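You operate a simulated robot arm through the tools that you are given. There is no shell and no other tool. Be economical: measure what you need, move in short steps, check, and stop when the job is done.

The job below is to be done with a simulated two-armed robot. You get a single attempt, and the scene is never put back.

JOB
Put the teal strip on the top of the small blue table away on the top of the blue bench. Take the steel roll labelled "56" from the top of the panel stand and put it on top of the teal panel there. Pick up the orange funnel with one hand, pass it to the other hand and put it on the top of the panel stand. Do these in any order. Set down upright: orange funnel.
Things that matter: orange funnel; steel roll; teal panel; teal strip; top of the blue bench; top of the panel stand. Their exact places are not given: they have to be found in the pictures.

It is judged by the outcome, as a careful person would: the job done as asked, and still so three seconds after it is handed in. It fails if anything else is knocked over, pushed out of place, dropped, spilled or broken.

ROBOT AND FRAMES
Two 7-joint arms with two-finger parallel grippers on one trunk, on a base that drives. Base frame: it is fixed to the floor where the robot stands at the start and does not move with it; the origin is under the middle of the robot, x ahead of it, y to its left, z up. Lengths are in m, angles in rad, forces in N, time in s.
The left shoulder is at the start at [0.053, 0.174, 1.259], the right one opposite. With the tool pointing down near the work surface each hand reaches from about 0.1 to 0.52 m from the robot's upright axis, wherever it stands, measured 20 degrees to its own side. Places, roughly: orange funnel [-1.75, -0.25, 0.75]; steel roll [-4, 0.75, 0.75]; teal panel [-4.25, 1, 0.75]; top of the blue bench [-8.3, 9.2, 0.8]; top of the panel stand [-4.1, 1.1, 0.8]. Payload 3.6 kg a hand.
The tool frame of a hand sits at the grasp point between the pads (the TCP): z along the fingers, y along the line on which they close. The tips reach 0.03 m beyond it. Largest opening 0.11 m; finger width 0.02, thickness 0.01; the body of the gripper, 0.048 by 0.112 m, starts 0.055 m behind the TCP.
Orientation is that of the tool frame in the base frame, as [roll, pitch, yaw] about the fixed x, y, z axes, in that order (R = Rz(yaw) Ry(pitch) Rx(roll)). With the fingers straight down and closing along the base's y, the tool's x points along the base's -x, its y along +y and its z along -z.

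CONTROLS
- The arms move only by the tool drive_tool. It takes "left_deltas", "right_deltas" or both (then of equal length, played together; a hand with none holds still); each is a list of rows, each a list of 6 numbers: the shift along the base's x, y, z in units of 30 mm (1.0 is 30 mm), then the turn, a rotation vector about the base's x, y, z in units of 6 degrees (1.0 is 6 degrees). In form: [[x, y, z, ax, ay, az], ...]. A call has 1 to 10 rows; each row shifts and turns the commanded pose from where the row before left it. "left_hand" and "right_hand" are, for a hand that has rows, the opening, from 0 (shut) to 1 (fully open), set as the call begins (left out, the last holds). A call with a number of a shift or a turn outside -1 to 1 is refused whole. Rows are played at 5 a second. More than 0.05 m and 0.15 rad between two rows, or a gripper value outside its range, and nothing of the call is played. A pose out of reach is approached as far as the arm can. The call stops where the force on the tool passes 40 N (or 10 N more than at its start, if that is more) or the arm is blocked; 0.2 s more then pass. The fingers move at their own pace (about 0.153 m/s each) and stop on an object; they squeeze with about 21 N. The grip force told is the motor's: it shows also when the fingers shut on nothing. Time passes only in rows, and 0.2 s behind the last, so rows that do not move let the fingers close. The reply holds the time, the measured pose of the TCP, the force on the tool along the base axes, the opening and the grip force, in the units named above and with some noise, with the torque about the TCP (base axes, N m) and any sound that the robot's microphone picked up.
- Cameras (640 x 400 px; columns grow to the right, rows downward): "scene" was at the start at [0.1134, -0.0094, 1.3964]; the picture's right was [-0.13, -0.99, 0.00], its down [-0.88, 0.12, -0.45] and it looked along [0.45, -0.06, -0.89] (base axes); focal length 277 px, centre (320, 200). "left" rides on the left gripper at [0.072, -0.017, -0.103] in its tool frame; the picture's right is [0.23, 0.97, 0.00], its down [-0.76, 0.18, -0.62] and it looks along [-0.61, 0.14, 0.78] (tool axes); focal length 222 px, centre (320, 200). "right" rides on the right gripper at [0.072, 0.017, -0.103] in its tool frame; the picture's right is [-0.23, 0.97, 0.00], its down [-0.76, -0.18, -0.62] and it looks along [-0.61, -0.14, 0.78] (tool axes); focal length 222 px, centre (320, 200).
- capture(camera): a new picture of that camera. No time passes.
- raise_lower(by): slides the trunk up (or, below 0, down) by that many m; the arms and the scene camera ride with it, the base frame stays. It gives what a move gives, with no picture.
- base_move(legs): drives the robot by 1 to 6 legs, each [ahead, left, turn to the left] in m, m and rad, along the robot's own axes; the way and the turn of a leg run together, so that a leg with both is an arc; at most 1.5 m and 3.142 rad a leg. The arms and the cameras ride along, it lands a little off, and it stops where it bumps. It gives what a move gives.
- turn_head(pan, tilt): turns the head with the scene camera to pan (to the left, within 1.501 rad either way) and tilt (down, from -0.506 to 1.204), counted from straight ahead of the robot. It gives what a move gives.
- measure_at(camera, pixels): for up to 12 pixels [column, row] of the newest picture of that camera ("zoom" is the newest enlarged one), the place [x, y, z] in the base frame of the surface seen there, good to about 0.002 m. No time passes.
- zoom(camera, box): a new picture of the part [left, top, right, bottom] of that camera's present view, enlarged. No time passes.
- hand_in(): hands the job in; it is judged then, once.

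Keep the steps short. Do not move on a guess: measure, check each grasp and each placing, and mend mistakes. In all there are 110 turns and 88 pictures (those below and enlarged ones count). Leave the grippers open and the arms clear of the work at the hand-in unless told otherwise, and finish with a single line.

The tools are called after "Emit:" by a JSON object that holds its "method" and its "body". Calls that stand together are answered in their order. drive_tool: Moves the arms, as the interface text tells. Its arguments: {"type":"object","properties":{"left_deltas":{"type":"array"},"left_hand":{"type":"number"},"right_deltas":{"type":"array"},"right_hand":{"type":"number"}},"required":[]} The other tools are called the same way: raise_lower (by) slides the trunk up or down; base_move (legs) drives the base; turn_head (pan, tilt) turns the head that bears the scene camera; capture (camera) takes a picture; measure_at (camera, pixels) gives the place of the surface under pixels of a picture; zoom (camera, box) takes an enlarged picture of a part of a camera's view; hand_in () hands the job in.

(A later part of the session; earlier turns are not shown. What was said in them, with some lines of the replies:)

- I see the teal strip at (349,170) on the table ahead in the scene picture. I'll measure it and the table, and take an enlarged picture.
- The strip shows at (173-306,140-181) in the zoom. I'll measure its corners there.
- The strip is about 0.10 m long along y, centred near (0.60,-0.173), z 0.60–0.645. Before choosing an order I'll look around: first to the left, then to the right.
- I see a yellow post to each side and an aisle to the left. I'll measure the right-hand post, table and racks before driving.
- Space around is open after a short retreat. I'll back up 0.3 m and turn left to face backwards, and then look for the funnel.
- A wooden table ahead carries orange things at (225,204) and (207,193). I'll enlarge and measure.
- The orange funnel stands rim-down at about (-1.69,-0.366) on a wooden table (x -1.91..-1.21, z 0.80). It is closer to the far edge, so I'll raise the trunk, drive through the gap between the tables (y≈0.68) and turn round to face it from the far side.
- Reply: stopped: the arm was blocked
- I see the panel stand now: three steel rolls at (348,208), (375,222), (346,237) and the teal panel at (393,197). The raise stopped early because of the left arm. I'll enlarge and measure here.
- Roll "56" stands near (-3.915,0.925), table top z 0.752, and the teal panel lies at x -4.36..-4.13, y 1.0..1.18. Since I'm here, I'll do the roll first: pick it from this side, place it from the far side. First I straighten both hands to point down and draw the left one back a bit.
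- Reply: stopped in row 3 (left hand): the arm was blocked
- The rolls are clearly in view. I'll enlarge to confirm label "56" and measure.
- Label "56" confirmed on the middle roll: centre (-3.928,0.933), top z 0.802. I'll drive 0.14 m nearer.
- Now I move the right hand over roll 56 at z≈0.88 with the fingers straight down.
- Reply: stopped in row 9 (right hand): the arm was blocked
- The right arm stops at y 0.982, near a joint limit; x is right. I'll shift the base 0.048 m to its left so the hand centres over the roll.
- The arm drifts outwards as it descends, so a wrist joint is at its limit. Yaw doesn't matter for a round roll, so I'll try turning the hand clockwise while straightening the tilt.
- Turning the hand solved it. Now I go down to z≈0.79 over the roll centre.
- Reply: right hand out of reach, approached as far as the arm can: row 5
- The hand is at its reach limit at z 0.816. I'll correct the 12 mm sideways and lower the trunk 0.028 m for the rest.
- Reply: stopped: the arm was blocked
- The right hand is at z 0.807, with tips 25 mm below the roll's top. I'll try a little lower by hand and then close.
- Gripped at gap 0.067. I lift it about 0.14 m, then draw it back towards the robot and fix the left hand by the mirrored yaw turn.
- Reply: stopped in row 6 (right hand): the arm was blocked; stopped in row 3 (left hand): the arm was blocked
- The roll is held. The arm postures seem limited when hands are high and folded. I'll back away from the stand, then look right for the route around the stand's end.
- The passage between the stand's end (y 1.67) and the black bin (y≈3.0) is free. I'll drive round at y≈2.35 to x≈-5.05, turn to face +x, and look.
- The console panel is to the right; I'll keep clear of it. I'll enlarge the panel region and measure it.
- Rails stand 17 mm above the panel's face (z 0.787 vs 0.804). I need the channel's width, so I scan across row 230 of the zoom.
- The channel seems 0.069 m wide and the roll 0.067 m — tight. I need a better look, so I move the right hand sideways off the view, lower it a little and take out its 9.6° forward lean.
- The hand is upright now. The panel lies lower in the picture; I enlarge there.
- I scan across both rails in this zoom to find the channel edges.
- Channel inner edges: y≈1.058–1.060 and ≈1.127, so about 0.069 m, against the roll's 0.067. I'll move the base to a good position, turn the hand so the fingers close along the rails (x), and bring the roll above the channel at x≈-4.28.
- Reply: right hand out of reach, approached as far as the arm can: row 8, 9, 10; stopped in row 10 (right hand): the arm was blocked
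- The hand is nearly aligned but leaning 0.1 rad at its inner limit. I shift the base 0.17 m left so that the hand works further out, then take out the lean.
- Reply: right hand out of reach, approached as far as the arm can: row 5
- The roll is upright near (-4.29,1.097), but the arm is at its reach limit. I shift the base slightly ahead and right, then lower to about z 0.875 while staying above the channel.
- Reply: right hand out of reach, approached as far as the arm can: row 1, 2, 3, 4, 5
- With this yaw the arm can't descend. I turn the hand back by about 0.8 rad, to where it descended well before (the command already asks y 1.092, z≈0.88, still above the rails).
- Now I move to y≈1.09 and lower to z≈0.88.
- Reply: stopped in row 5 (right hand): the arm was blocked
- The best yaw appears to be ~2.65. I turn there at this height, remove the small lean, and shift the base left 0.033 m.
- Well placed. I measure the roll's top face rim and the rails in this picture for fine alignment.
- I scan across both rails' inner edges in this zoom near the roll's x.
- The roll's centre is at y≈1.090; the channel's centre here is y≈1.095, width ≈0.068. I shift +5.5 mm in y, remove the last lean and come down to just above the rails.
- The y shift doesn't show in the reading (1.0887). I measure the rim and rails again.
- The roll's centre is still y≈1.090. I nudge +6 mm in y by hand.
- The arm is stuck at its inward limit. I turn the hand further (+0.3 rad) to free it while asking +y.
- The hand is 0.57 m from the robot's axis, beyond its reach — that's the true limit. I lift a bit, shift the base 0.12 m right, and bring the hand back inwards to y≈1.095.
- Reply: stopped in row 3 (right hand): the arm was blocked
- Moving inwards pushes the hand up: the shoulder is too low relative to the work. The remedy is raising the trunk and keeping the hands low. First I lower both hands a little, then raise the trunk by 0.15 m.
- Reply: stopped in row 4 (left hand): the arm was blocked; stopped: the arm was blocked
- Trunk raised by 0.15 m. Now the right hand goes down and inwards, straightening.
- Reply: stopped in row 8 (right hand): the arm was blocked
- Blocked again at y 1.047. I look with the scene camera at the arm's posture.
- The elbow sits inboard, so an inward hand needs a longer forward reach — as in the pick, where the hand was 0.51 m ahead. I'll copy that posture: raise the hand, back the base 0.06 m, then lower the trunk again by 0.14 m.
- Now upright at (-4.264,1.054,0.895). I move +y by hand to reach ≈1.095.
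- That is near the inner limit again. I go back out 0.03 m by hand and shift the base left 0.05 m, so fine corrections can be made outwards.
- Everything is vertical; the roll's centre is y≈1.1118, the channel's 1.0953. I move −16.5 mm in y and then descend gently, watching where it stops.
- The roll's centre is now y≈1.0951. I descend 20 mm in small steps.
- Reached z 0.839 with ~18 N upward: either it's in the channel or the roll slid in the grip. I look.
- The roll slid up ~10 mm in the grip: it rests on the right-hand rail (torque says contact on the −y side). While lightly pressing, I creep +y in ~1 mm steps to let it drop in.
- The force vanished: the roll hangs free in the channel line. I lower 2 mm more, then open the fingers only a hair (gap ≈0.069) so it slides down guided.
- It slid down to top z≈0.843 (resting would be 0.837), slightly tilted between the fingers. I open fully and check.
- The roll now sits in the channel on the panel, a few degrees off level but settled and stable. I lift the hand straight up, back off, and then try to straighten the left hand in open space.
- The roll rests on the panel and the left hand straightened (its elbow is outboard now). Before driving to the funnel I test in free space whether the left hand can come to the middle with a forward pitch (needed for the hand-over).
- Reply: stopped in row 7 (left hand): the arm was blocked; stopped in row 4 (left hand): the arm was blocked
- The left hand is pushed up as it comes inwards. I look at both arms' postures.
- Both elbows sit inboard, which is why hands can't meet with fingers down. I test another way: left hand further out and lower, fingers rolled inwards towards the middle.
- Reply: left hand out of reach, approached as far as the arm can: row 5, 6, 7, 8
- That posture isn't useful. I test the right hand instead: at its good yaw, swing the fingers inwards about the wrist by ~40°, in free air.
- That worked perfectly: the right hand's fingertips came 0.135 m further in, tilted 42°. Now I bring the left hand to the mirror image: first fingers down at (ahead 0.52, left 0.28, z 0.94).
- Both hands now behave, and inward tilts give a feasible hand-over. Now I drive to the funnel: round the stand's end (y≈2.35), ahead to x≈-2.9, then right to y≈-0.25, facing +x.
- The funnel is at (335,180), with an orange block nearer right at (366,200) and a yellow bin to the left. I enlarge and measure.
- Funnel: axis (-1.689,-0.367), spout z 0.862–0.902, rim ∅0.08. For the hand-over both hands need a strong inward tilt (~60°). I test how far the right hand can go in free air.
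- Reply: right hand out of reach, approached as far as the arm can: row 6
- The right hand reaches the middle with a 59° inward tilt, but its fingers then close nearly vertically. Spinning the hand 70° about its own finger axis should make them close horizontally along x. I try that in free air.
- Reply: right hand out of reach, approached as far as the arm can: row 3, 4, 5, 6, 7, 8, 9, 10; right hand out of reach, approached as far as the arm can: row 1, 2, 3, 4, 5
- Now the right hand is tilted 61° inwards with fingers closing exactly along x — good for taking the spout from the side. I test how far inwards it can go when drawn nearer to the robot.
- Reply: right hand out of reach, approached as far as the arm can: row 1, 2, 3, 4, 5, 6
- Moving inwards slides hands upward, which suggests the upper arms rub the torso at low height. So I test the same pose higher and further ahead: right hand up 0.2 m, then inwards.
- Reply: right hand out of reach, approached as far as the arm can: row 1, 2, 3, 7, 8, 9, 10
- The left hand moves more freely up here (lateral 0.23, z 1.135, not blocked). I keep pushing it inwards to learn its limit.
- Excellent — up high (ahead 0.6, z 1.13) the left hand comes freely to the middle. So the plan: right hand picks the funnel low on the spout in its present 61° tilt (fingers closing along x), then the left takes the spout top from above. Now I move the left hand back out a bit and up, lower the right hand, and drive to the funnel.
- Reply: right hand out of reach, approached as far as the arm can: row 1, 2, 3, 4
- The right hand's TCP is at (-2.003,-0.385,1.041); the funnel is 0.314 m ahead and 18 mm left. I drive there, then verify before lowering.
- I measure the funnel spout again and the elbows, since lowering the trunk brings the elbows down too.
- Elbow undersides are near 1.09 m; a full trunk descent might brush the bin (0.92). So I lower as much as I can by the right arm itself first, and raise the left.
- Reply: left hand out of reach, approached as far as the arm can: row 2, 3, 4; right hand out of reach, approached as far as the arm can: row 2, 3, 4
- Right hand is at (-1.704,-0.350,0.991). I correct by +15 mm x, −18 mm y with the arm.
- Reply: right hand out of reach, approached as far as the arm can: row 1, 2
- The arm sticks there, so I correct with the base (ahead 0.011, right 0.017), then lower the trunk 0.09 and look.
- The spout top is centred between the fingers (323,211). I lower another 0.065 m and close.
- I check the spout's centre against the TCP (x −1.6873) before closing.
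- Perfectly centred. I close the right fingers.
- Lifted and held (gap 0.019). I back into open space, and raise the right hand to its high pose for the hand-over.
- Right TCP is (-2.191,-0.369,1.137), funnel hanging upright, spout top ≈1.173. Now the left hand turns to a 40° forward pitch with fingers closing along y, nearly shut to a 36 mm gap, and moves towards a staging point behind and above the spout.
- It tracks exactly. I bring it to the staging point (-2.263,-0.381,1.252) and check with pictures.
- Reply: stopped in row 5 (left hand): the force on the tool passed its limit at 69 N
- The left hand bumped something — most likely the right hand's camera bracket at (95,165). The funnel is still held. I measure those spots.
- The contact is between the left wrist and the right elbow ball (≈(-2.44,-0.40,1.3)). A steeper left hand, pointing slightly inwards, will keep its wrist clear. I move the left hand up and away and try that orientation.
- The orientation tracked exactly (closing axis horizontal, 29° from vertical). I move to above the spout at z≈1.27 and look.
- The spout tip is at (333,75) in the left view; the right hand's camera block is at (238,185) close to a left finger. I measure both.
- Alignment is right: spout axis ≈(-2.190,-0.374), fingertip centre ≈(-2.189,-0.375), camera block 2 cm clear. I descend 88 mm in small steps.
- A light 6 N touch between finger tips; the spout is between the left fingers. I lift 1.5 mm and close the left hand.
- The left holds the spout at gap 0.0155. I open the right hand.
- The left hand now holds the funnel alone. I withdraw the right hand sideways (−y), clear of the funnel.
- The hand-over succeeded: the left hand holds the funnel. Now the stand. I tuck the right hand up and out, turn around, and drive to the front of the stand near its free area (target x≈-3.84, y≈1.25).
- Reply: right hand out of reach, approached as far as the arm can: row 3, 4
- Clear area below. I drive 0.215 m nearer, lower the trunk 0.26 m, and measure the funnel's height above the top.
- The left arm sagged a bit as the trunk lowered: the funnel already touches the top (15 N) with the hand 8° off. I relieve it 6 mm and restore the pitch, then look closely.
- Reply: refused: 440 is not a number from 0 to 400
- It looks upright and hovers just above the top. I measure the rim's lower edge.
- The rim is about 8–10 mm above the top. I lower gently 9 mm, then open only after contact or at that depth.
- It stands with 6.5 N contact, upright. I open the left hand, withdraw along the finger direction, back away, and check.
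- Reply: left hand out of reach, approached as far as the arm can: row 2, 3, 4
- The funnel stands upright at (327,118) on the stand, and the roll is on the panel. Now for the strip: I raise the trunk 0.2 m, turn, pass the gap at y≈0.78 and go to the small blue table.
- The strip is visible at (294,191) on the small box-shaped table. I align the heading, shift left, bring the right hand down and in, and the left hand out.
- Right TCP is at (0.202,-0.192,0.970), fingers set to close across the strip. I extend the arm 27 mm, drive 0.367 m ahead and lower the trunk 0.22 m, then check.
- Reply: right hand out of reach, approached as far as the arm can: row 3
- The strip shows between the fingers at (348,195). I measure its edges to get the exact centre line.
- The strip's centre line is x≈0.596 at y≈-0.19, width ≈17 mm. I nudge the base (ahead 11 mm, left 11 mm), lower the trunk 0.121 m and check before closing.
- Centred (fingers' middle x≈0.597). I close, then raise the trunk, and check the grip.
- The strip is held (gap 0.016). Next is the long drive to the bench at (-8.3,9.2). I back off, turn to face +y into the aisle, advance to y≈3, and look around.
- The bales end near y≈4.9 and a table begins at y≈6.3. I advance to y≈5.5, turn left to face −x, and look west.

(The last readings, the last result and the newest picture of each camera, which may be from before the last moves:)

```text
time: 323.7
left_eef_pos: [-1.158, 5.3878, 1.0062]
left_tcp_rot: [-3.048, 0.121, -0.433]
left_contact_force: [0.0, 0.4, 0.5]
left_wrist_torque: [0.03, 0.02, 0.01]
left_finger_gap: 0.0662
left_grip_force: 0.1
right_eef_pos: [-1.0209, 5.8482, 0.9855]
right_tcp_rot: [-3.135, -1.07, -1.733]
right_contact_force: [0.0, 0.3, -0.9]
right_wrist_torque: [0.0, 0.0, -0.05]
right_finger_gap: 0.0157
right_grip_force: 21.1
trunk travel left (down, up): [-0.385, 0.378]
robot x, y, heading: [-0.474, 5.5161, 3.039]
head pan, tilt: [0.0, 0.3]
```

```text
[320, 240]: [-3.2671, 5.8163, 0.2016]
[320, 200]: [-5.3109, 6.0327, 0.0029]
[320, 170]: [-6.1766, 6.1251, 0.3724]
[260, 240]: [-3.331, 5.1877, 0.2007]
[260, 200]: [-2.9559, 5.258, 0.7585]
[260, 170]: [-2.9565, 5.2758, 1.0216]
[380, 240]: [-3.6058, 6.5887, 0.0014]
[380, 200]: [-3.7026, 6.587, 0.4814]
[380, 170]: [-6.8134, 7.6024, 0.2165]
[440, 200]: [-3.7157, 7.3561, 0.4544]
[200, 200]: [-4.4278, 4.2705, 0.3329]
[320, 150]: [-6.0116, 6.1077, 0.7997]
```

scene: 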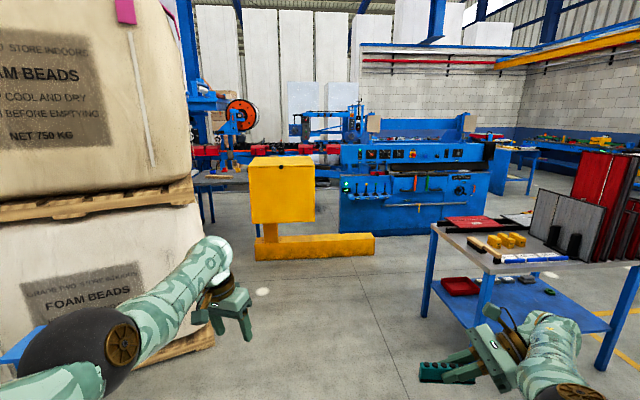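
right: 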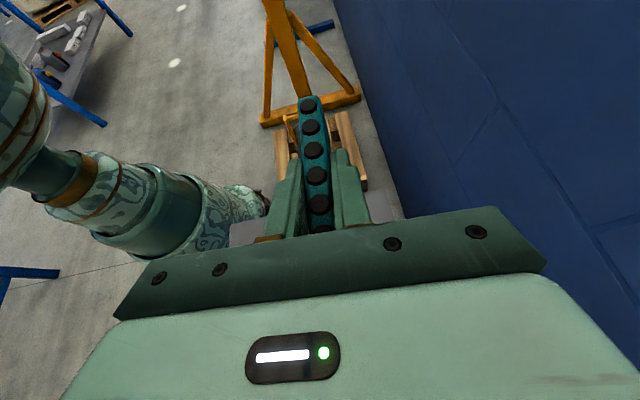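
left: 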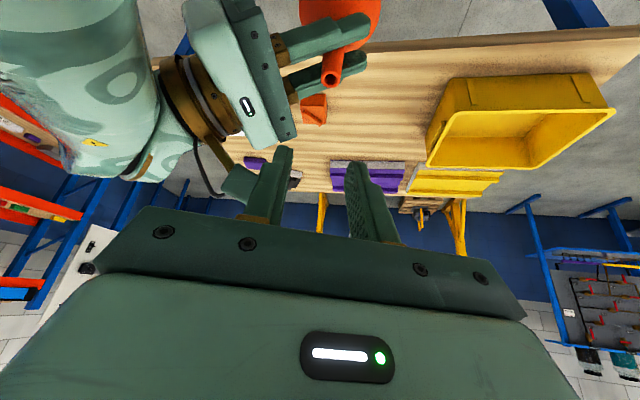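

West is blocked by a yellow base and the blue machine; the bench lies behind it. The aisle north is free, so I strafe north to y≈8.3 (still facing −x) and look west again.

Emit:
{"method": "base_move", "body": {"legs": [[0, -1.4, 0.1], [0, -1.4, 0]]}}

Emit:
{"method": "capture", "body": {"camera": "scene"}}

Emit:
{"method": "measure_at", "body": {"camera": "scene", "pixels": [[320, 260], [320, 220], [320, 180], [320, 150], [240, 220], [240, 180], [400, 220], [400, 180], [400, 150], [480, 200], [360, 165], [280, 150]]}}

```text
time: 337.1
left_eef_pos: [-1.0243, 8.0998, 1.0047]
left_tcp_rot: [-3.047, 0.121, -0.359]
left_contact_force: [-0.2, 0.7, -0.4]
left_wrist_torque: [0.03, -0.02, 0.03]
left_finger_gap: 0.0663
left_grip_force: 0.1
right_eef_pos: [-0.9194, 8.5684, 0.9837]
right_tcp_rot: [-3.137, -1.069, -1.661]
right_contact_force: [-0.8, 0.4, -1.2]
right_wrist_torque: [-0.01, -0.06, 0.01]
right_finger_gap: 0.0156
right_grip_force: 20.7
trunk travel left (down, up): [-0.385, 0.378]
robot x, y, heading: [-0.3563, 8.2788, 3.113]
head pan, tilt: [0.0, 0.3]
```

```text
9 pictures are left
```

scene: 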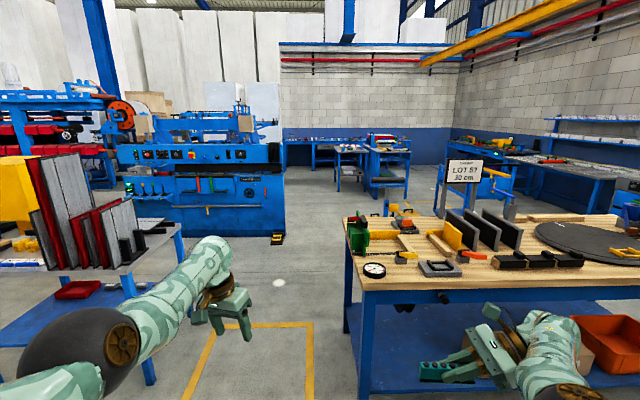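

```text
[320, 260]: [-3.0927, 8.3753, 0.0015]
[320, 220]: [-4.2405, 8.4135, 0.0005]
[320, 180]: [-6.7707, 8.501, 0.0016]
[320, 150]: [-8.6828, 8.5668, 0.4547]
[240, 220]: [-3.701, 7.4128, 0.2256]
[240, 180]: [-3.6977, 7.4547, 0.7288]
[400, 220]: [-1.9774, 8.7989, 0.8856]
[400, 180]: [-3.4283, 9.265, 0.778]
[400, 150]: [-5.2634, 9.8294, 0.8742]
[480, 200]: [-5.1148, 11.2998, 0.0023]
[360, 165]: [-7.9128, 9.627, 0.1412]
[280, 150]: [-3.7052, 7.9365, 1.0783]
```

A clear corridor leads west along y≈8–8.6 to a long blue bench at the back wall (x≈-8.5). I raise the trunk 0.25 m so the arms pass above things, shift to y≈8.0, pass between the tables, then swing to y≈8.5 and on to x≈-6.

Emit:
{"method": "raise_lower", "body": {"by": 0.25}}

Emit:
{"method": "base_move", "body": {"legs": [[0, 0.28, 0.028], [1.1, 0, 0], [1.05, 0, 0], [0.6, -0.5, 0], [1.5, 0, 0], [1.4, 0, 0]]}}

Emit:
{"method": "capture", "body": {"camera": "scene"}}

Emit:
{"method": "measure_at", "body": {"camera": "scene", "pixels": [[320, 260], [320, 220], [320, 190], [320, 160], [400, 260], [400, 220], [400, 190], [400, 160], [480, 220], [480, 180], [240, 200], [440, 200]]}}

```text
time: 339.6
left_eef_pos: [-1.0158, 8.099, 1.3032]
left_tcp_rot: [-3.071, 0.19, -0.364]
left_contact_force: [-1.1, -0.3, 0.8]
left_wrist_torque: [0.05, 0.01, 0.0]
left_finger_gap: 0.066
left_grip_force: 0.0
right_eef_pos: [-0.9118, 8.5676, 1.2758]
right_tcp_rot: [2.986, -1.066, -1.52]
right_contact_force: [-0.8, 0.2, -0.9]
right_wrist_torque: [0.02, -0.03, -0.01]
right_finger_gap: 0.0155
right_grip_force: 21.2
trunk travel left (down, up): [-0.635, 0.128]
robot x, y, heading: [-0.3571, 8.2846, 3.111]
head pan, tilt: [0.0, 0.3]
```

```text
time: 369.2
left_eef_pos: [-6.6648, 8.3346, 1.304]
left_tcp_rot: [-3.07, 0.191, -0.345]
left_contact_force: [-0.4, 1.0, 0.2]
left_wrist_torque: [-0.03, -0.03, -0.01]
left_finger_gap: 0.0658
left_grip_force: 0.0
right_eef_pos: [-6.5703, 8.8048, 1.2766]
right_tcp_rot: [2.986, -1.067, -1.497]
right_contact_force: [0.7, 0.0, -0.3]
right_wrist_torque: [0.02, 0.01, -0.03]
right_finger_gap: 0.0157
right_grip_force: 21.4
trunk travel left (down, up): [-0.635, 0.128]
robot x, y, heading: [-6.0074, 8.524, 3.128]
head pan, tilt: [0.0, 0.3]
```

```text
8 pictures are left
```

scene: 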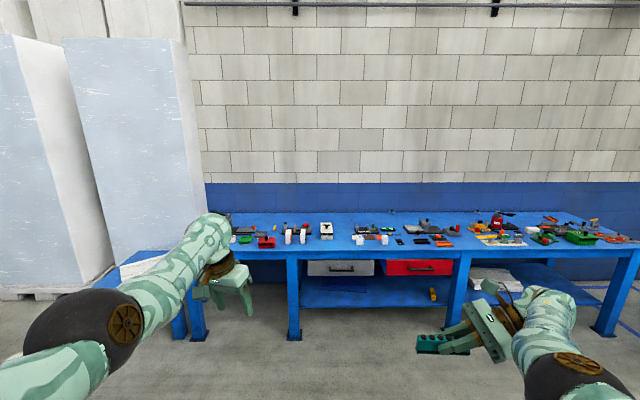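

```text
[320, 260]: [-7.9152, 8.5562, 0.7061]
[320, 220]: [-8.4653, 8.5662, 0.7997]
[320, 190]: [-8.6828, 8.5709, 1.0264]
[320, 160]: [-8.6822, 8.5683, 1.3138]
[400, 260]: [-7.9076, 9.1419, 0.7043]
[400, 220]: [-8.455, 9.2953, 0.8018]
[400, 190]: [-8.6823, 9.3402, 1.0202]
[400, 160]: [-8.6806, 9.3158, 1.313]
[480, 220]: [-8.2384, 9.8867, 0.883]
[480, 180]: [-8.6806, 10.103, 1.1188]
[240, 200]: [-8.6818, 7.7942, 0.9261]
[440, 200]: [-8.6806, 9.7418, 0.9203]
```

The blue bench: front edge x≈-7.91, top z≈0.80, with a free front strip. I enlarge it to choose a free spot, and retract the left hand so it won't come down on the bench.

Emit:
{"method": "drive_tool", "body": {"left_deltas": [[0.8, -0.4, 0.2, 0, 0, 0], [0.9, -0.4, 0.2, 0, 0, 0], [0.9, -0.5, 0, 0, 0, 0], [0.9, -0.5, 0, 0, 0, 0], [0.9, -0.5, 0, 0, 0, 0], [0.9, -0.5, 0, 0, 0, 0], [0.9, -0.5, 0, 0, 0, 0], [0.9, -0.5, 0, 0, 0, 0], [0.9, -0.5, 0, 0, 0, 0]]}}

Emit:
{"method": "zoom", "body": {"camera": "scene", "box": [220, 190, 476, 290]}}

Emit:
{"method": "measure_at", "body": {"camera": "zoom", "pixels": [[240, 150], [290, 150], [330, 150], [420, 150], [500, 150], [560, 150], [240, 130], [290, 130], [410, 132], [330, 110], [100, 150], [160, 120]]}}

```text
time: 371.2
left_eef_pos: [-6.6503, 8.1904, 1.3033]
left_tcp_rot: [-3.069, 0.188, -0.346]
left_contact_force: [-0.3, -0.3, 0.0]
left_wrist_torque: [-0.01, -0.03, -0.01]
left_finger_gap: 0.0659
left_grip_force: 0.2
left hand out of reach, approached as far as the arm can: row 1, 2, 3, 4, 5, 6, 7, 8, 9
right_eef_pos: [-6.5702, 8.8048, 1.2775]
right_tcp_rot: [2.987, -1.068, -1.5]
right_contact_force: [0.0, -0.8, -0.7]
right_wrist_torque: [0.0, -0.02, -0.04]
right_finger_gap: 0.0159
right_grip_force: 21.0
trunk travel left (down, up): [-0.635, 0.128]
robot x, y, heading: [-6.0088, 8.5241, 3.129]
head pan, tilt: [0.0, 0.3]
```

```text
2.50 times, centred on (348, 240) of scene
```

zoom: 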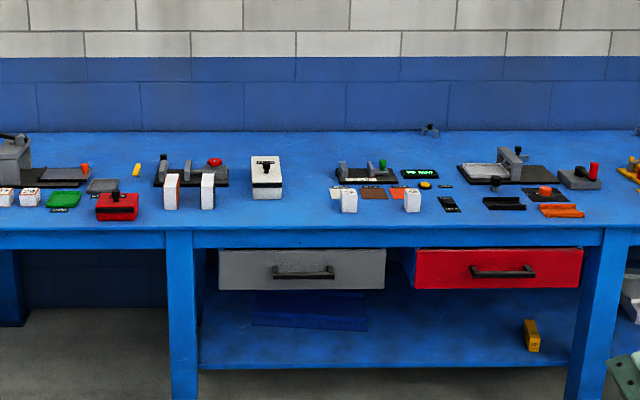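

```text
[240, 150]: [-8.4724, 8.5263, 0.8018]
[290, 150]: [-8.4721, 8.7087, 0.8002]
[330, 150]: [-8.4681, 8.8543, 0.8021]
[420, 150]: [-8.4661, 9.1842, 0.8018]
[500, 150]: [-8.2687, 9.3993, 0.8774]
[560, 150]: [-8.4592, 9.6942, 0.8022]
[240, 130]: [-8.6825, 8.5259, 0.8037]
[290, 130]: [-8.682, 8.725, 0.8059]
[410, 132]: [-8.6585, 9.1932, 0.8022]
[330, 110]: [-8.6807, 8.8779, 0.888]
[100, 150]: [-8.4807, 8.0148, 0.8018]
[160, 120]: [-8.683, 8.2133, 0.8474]
```

The front zone around (-8.02,8.62) is free. The left hand won't retract, so I lift it 0.19 m instead to stay above the bench's items; I level the right hand, drive to the bench, lower 0.36 m and check.

Emit:
{"method": "drive_tool", "body": {"left_deltas": [[0, 0, 0.9, 0, 0, 0], [0, 0, 0.9, 0, 0, 0], [0, 0, 0.9, 0, 0, 0], [0, 0, 0.9, 0, 0, 0], [0, 0, 0.9, 0, 0, 0], [0, 0, 0.9, 0, 0, 0], [0, 0, 0.9, 0, 0, 0]], "right_deltas": [[0, 0, 0, 0, -0.36, 0], [0, 0, 0, 0, -0.36, 0], [0, 0, 0, 0, 0, 0], [0, 0, 0, 0, 0, 0], [0, 0, 0, 0, 0, 0], [0, 0, 0, 0, 0, 0], [0, 0, 0, 0, 0, 0]]}}

Emit:
{"method": "base_move", "body": {"legs": [[1.45, 0.196, 0.012]]}}

Emit:
{"method": "raise_lower", "body": {"by": -0.3}}

Emit:
{"method": "turn_head", "body": {"pan": -0.1, "tilt": 0.7}}

Emit:
{"method": "capture", "body": {"camera": "scene"}}

```text
time: 372.8
left_eef_pos: [-6.6328, 8.1762, 1.4755]
left_tcp_rot: [-3.073, 0.191, -0.346]
left_contact_force: [-0.5, -0.9, 0.4]
left_wrist_torque: [0.01, 0.0, 0.02]
left_finger_gap: 0.0659
left_grip_force: 0.0
left hand out of reach, approached as far as the arm can: row 5, 6, 7
right_eef_pos: [-6.5656, 8.792, 1.2776]
right_tcp_rot: [3.14, -1.067, -1.637]
right_contact_force: [0.2, 0.0, -0.9]
right_wrist_torque: [0.01, 0.02, -0.02]
right_finger_gap: 0.0159
right_grip_force: 20.9
right hand out of reach, approached as far as the arm can: row 1
trunk travel left (down, up): [-0.635, 0.128]
robot x, y, heading: [-6.0038, 8.5305, 3.127]
head pan, tilt: [0.0, 0.3]
```

```text
time: 380.1
left_eef_pos: [-8.1056, 8.0313, 1.476]
left_tcp_rot: [-3.071, 0.193, -0.372]
left_contact_force: [0.3, -0.5, 0.0]
left_wrist_torque: [0.02, -0.02, 0.01]
left_finger_gap: 0.066
left_grip_force: 0.1
right_eef_pos: [-8.0214, 8.6468, 1.2772]
right_tcp_rot: [-3.141, -1.066, -1.661]
right_contact_force: [0.0, -1.0, -0.9]
right_wrist_torque: [0.02, -0.03, -0.02]
right_finger_gap: 0.0158
right_grip_force: 20.9
trunk travel left (down, up): [-0.635, 0.128]
robot x, y, heading: [-7.4709, 8.3682, 3.098]
head pan, tilt: [0.0, 0.3]
```

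```text
time: 383.1
left_eef_pos: [-8.135, 8.0327, 1.1122]
left_tcp_rot: [-3.036, 0.091, -0.366]
left_contact_force: [-0.9, -0.4, -0.2]
left_wrist_torque: [-0.02, -0.02, 0.0]
left_finger_gap: 0.0655
left_grip_force: 0.0
right_eef_pos: [-8.023, 8.6464, 0.9766]
right_tcp_rot: [3.141, -1.067, -1.662]
right_contact_force: [0.2, 0.5, -0.7]
right_wrist_torque: [0.01, 0.0, 0.01]
right_finger_gap: 0.0154
right_grip_force: 21.1
trunk travel left (down, up): [-0.335, 0.428]
robot x, y, heading: [-7.4689, 8.3637, 3.102]
head pan, tilt: [0.0, 0.3]
```

```text
time: 384.0
left_eef_pos: [-8.1368, 8.032, 1.1119]
left_tcp_rot: [-3.037, 0.091, -0.368]
left_contact_force: [0.7, 0.0, -0.1]
left_wrist_torque: [0.02, 0.02, 0.02]
left_finger_gap: 0.0662
left_grip_force: 0.0
right_eef_pos: [-8.023, 8.647, 0.9773]
right_tcp_rot: [-3.141, -1.067, -1.662]
right_contact_force: [-0.6, -0.2, -0.7]
right_wrist_torque: [0.03, 0.0, 0.0]
right_finger_gap: 0.0156
right_grip_force: 20.8
trunk travel left (down, up): [-0.335, 0.428]
robot x, y, heading: [-7.472, 8.3661, 3.104]
head pan, tilt: [-0.099, 0.7]
```

```text
6 pictures are left
```

scene: 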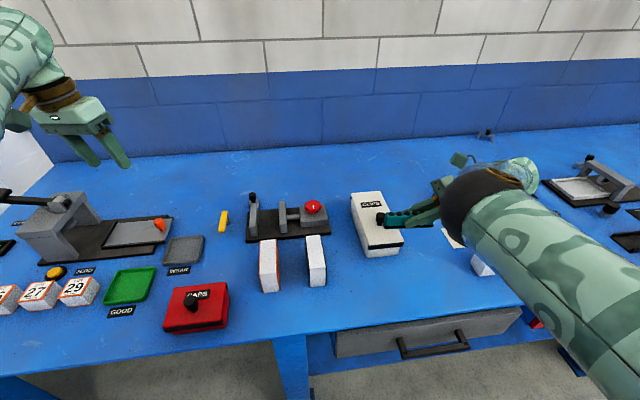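

I measure what lies below the strip: the white "CLIPS" box (378,225), the white cube (482,265) and the free surface between.

Emit:
{"method": "measure_at", "body": {"camera": "scene", "pixels": [[368, 256], [403, 247], [385, 235], [430, 290], [400, 300], [440, 310], [474, 272], [485, 262], [450, 245], [420, 270], [400, 218], [385, 330]]}}

```text
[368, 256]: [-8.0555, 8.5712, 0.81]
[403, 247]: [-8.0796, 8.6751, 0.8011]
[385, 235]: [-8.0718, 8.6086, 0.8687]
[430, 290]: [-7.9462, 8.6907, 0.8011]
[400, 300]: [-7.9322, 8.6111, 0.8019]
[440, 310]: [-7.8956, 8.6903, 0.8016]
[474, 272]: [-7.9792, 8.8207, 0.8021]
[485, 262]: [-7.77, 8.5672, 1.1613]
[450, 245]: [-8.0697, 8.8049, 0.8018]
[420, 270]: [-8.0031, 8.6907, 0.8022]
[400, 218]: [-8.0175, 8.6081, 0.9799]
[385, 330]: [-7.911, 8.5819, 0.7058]
```

The CLIPS box's front is at x≈-8.055. I shift the strip to x≈-7.975, y≈8.68 (clear zone), then lower 0.138 m and look.

Emit:
{"method": "base_move", "body": {"legs": [[-0.048, -0.03, 0]]}}

Emit:
{"method": "raise_lower", "body": {"by": -0.138}}

Emit:
{"method": "zoom", "body": {"camera": "scene", "box": [300, 180, 500, 340]}}

Emit:
{"method": "capture", "body": {"camera": "right"}}

```text
time: 384.9
left_eef_pos: [-8.0844, 8.0589, 1.1135]
left_tcp_rot: [-3.038, 0.092, -0.365]
left_contact_force: [-0.4, -0.5, 0.5]
left_wrist_torque: [-0.01, 0.03, 0.0]
left_finger_gap: 0.0659
left_grip_force: 0.0
right_eef_pos: [-7.971, 8.6743, 0.9778]
right_tcp_rot: [3.137, -1.069, -1.658]
right_contact_force: [0.4, 0.3, -0.9]
right_wrist_torque: [0.02, 0.0, -0.06]
right_finger_gap: 0.0156
right_grip_force: 20.8
trunk travel left (down, up): [-0.335, 0.428]
robot x, y, heading: [-7.4203, 8.3919, 3.107]
head pan, tilt: [-0.099, 0.7]
```

```text
time: 386.6
left_eef_pos: [-8.1134, 8.0602, 0.896]
left_tcp_rot: [-2.993, -0.037, -0.366]
left_contact_force: [0.9, 0.1, -0.8]
left_wrist_torque: [-0.01, 0.01, 0.04]
left_finger_gap: 0.0663
left_grip_force: 0.1
right_eef_pos: [-7.9724, 8.6739, 0.8416]
right_tcp_rot: [3.14, -1.066, -1.658]
right_contact_force: [0.0, -0.3, 0.7]
right_wrist_torque: [0.03, 0.02, -0.01]
right_finger_gap: 0.0156
right_grip_force: 21.5
trunk travel left (down, up): [-0.197, 0.566]
robot x, y, heading: [-7.4224, 8.3981, 3.102]
head pan, tilt: [-0.099, 0.7]
```

```text
2.50 times, centred on (400, 260) of scene
```

zoom: 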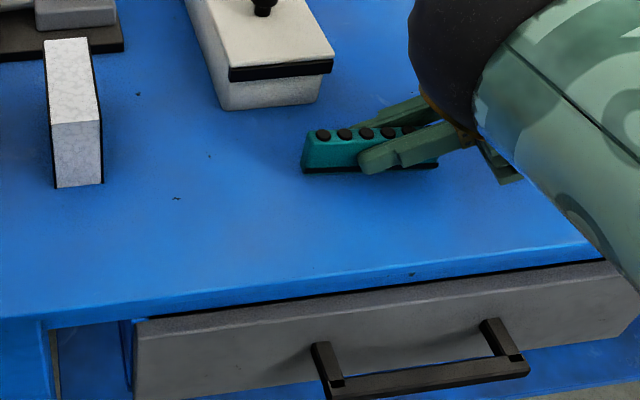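

```text
4 pictures are left
```

right: 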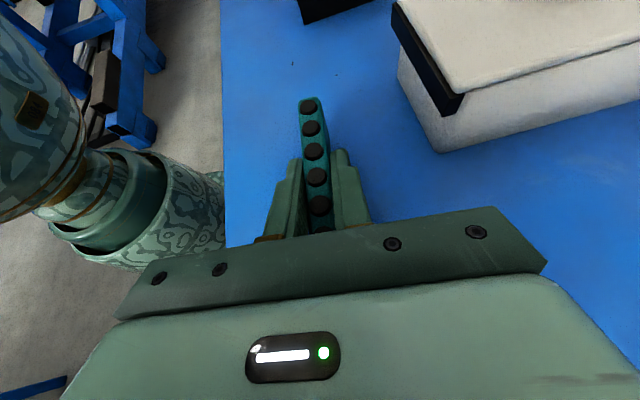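

The strip hovers about 9 mm above the bench in a clear spot. I lower 9 mm, open the right hand to ~50 mm and look.

Emit:
{"method": "raise_lower", "body": {"by": -0.009}}

Emit:
{"method": "drive_tool", "body": {"right_deltas": [[0, 0, 0, 0, 0, 0], [0, 0, 0, 0, 0, 0], [0, 0, 0, 0, 0, 0]], "right_hand": 0.5}}

Emit:
{"method": "zoom", "body": {"camera": "scene", "box": [100, 140, 500, 390]}}

```text
time: 387.2
left_eef_pos: [-8.1162, 8.0597, 0.8835]
left_tcp_rot: [-2.99, -0.044, -0.364]
left_contact_force: [0.7, 0.7, -0.1]
left_wrist_torque: [0.03, 0.02, 0.0]
left_finger_gap: 0.066
left_grip_force: 0.0
right_eef_pos: [-7.9724, 8.6738, 0.8325]
right_tcp_rot: [3.133, -1.068, -1.655]
right_contact_force: [-5.5, 3.4, 17.0]
right_wrist_torque: [0.22, 0.08, 0.0]
right_finger_gap: 0.0156
right_grip_force: 20.8
trunk travel left (down, up): [-0.188, 0.575]
robot x, y, heading: [-7.4247, 8.394, 3.109]
head pan, tilt: [-0.099, 0.7]
```

```text
time: 388.0
left_eef_pos: [-8.1166, 8.0606, 0.882]
left_tcp_rot: [-2.991, -0.045, -0.364]
left_contact_force: [0.1, -1.2, 0.4]
left_wrist_torque: [0.01, -0.01, -0.01]
left_finger_gap: 0.0658
left_grip_force: 0.0
right_eef_pos: [-7.9736, 8.6735, 0.8297]
right_tcp_rot: [3.141, -1.066, -1.662]
right_contact_force: [-0.2, 0.1, -1.0]
right_wrist_torque: [0.0, 0.0, -0.02]
right_finger_gap: 0.0552
right_grip_force: 0.0
trunk travel left (down, up): [-0.188, 0.575]
robot x, y, heading: [-7.4223, 8.3923, 3.104]
head pan, tilt: [-0.099, 0.7]
```

```text
1.60 times, centred on (300, 265) of scene
```

zoom: 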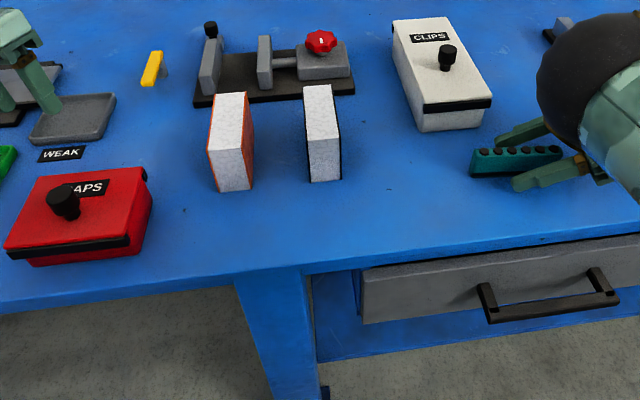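

The strip stands released on the bench between the open fingers. I raise the trunk 0.25 m straight up, back away, open the left hand fully and take a last look.

Emit:
{"method": "raise_lower", "body": {"by": 0.25}}

Emit:
{"method": "base_move", "body": {"legs": [[-0.5, 0, 0]]}}

Emit:
{"method": "drive_tool", "body": {"left_deltas": [[0, 0, 0, 0, 0, 0], [0, 0, 0, 0, 0, 0]], "left_hand": 1, "right_deltas": [[0, 0, 0, 0, 0, 0], [0, 0, 0, 0, 0, 0]], "right_hand": 1}}

Emit:
{"method": "capture", "body": {"camera": "scene"}}

```text
time: 390.6
left_eef_pos: [-8.0692, 8.0576, 1.2586]
left_tcp_rot: [-3.058, 0.153, -0.368]
left_contact_force: [-0.3, 0.6, 0.6]
left_wrist_torque: [-0.01, 0.0, 0.02]
left_finger_gap: 0.066
left_grip_force: 0.1
right_eef_pos: [-7.9731, 8.6744, 1.0802]
right_tcp_rot: [-3.14, -1.066, -1.664]
right_contact_force: [0.7, 0.5, 0.6]
right_wrist_torque: [-0.01, 0.0, -0.04]
right_finger_gap: 0.0548
right_grip_force: 0.1
trunk travel left (down, up): [-0.438, 0.325]
robot x, y, heading: [-7.4216, 8.3976, 3.102]
head pan, tilt: [-0.099, 0.7]
```

```text
time: 393.5
left_eef_pos: [-7.5705, 8.042, 1.2584]
left_tcp_rot: [-3.057, 0.154, -0.375]
left_contact_force: [1.2, 0.1, 0.5]
left_wrist_torque: [0.02, 0.03, 0.03]
left_finger_gap: 0.0662
left_grip_force: 0.1
right_eef_pos: [-7.4684, 8.6567, 1.0813]
right_tcp_rot: [3.141, -1.067, -1.669]
right_contact_force: [-0.3, -0.8, 0.1]
right_wrist_torque: [0.02, 0.02, -0.01]
right_finger_gap: 0.055
right_grip_force: 0.1
trunk travel left (down, up): [-0.438, 0.325]
robot x, y, heading: [-6.921, 8.3755, 3.09]
head pan, tilt: [-0.099, 0.7]
```

```text
time: 394.1
left_eef_pos: [-7.57, 8.0424, 1.2582]
left_tcp_rot: [-3.057, 0.155, -0.375]
left_contact_force: [0.0, 1.5, 0.4]
left_wrist_torque: [0.02, 0.03, 0.04]
left_finger_gap: 0.1097
left_grip_force: 0.0
right_eef_pos: [-7.4695, 8.6573, 1.0812]
right_tcp_rot: [-3.141, -1.066, -1.668]
right_contact_force: [-0.4, 0.1, 0.4]
right_wrist_torque: [-0.01, 0.01, 0.03]
right_finger_gap: 0.1098
right_grip_force: 0.2
trunk travel left (down, up): [-0.438, 0.325]
robot x, y, heading: [-6.9205, 8.3757, 3.096]
head pan, tilt: [-0.099, 0.7]
```

```text
2 pictures are left
5 turns are left
```

scene: 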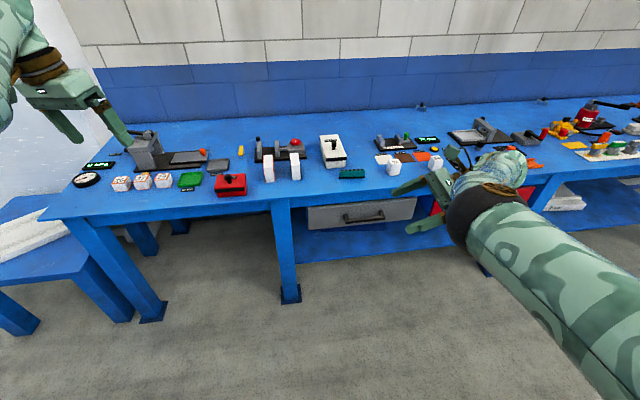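

The teal strip stands on the bench at (352,173). Nothing else there has moved, both grippers are open and the arms are clear, so I hand in.

Emit:
{"method": "hand_in", "body": {}}

```text
The job is handed in.
```

The job is handed in: the teal strip is on the blue bench, roll "56" is on the teal panel (sitting a few degrees off level between its rails), and the orange funnel, passed from the right hand to the left, stands upright on the panel stand.
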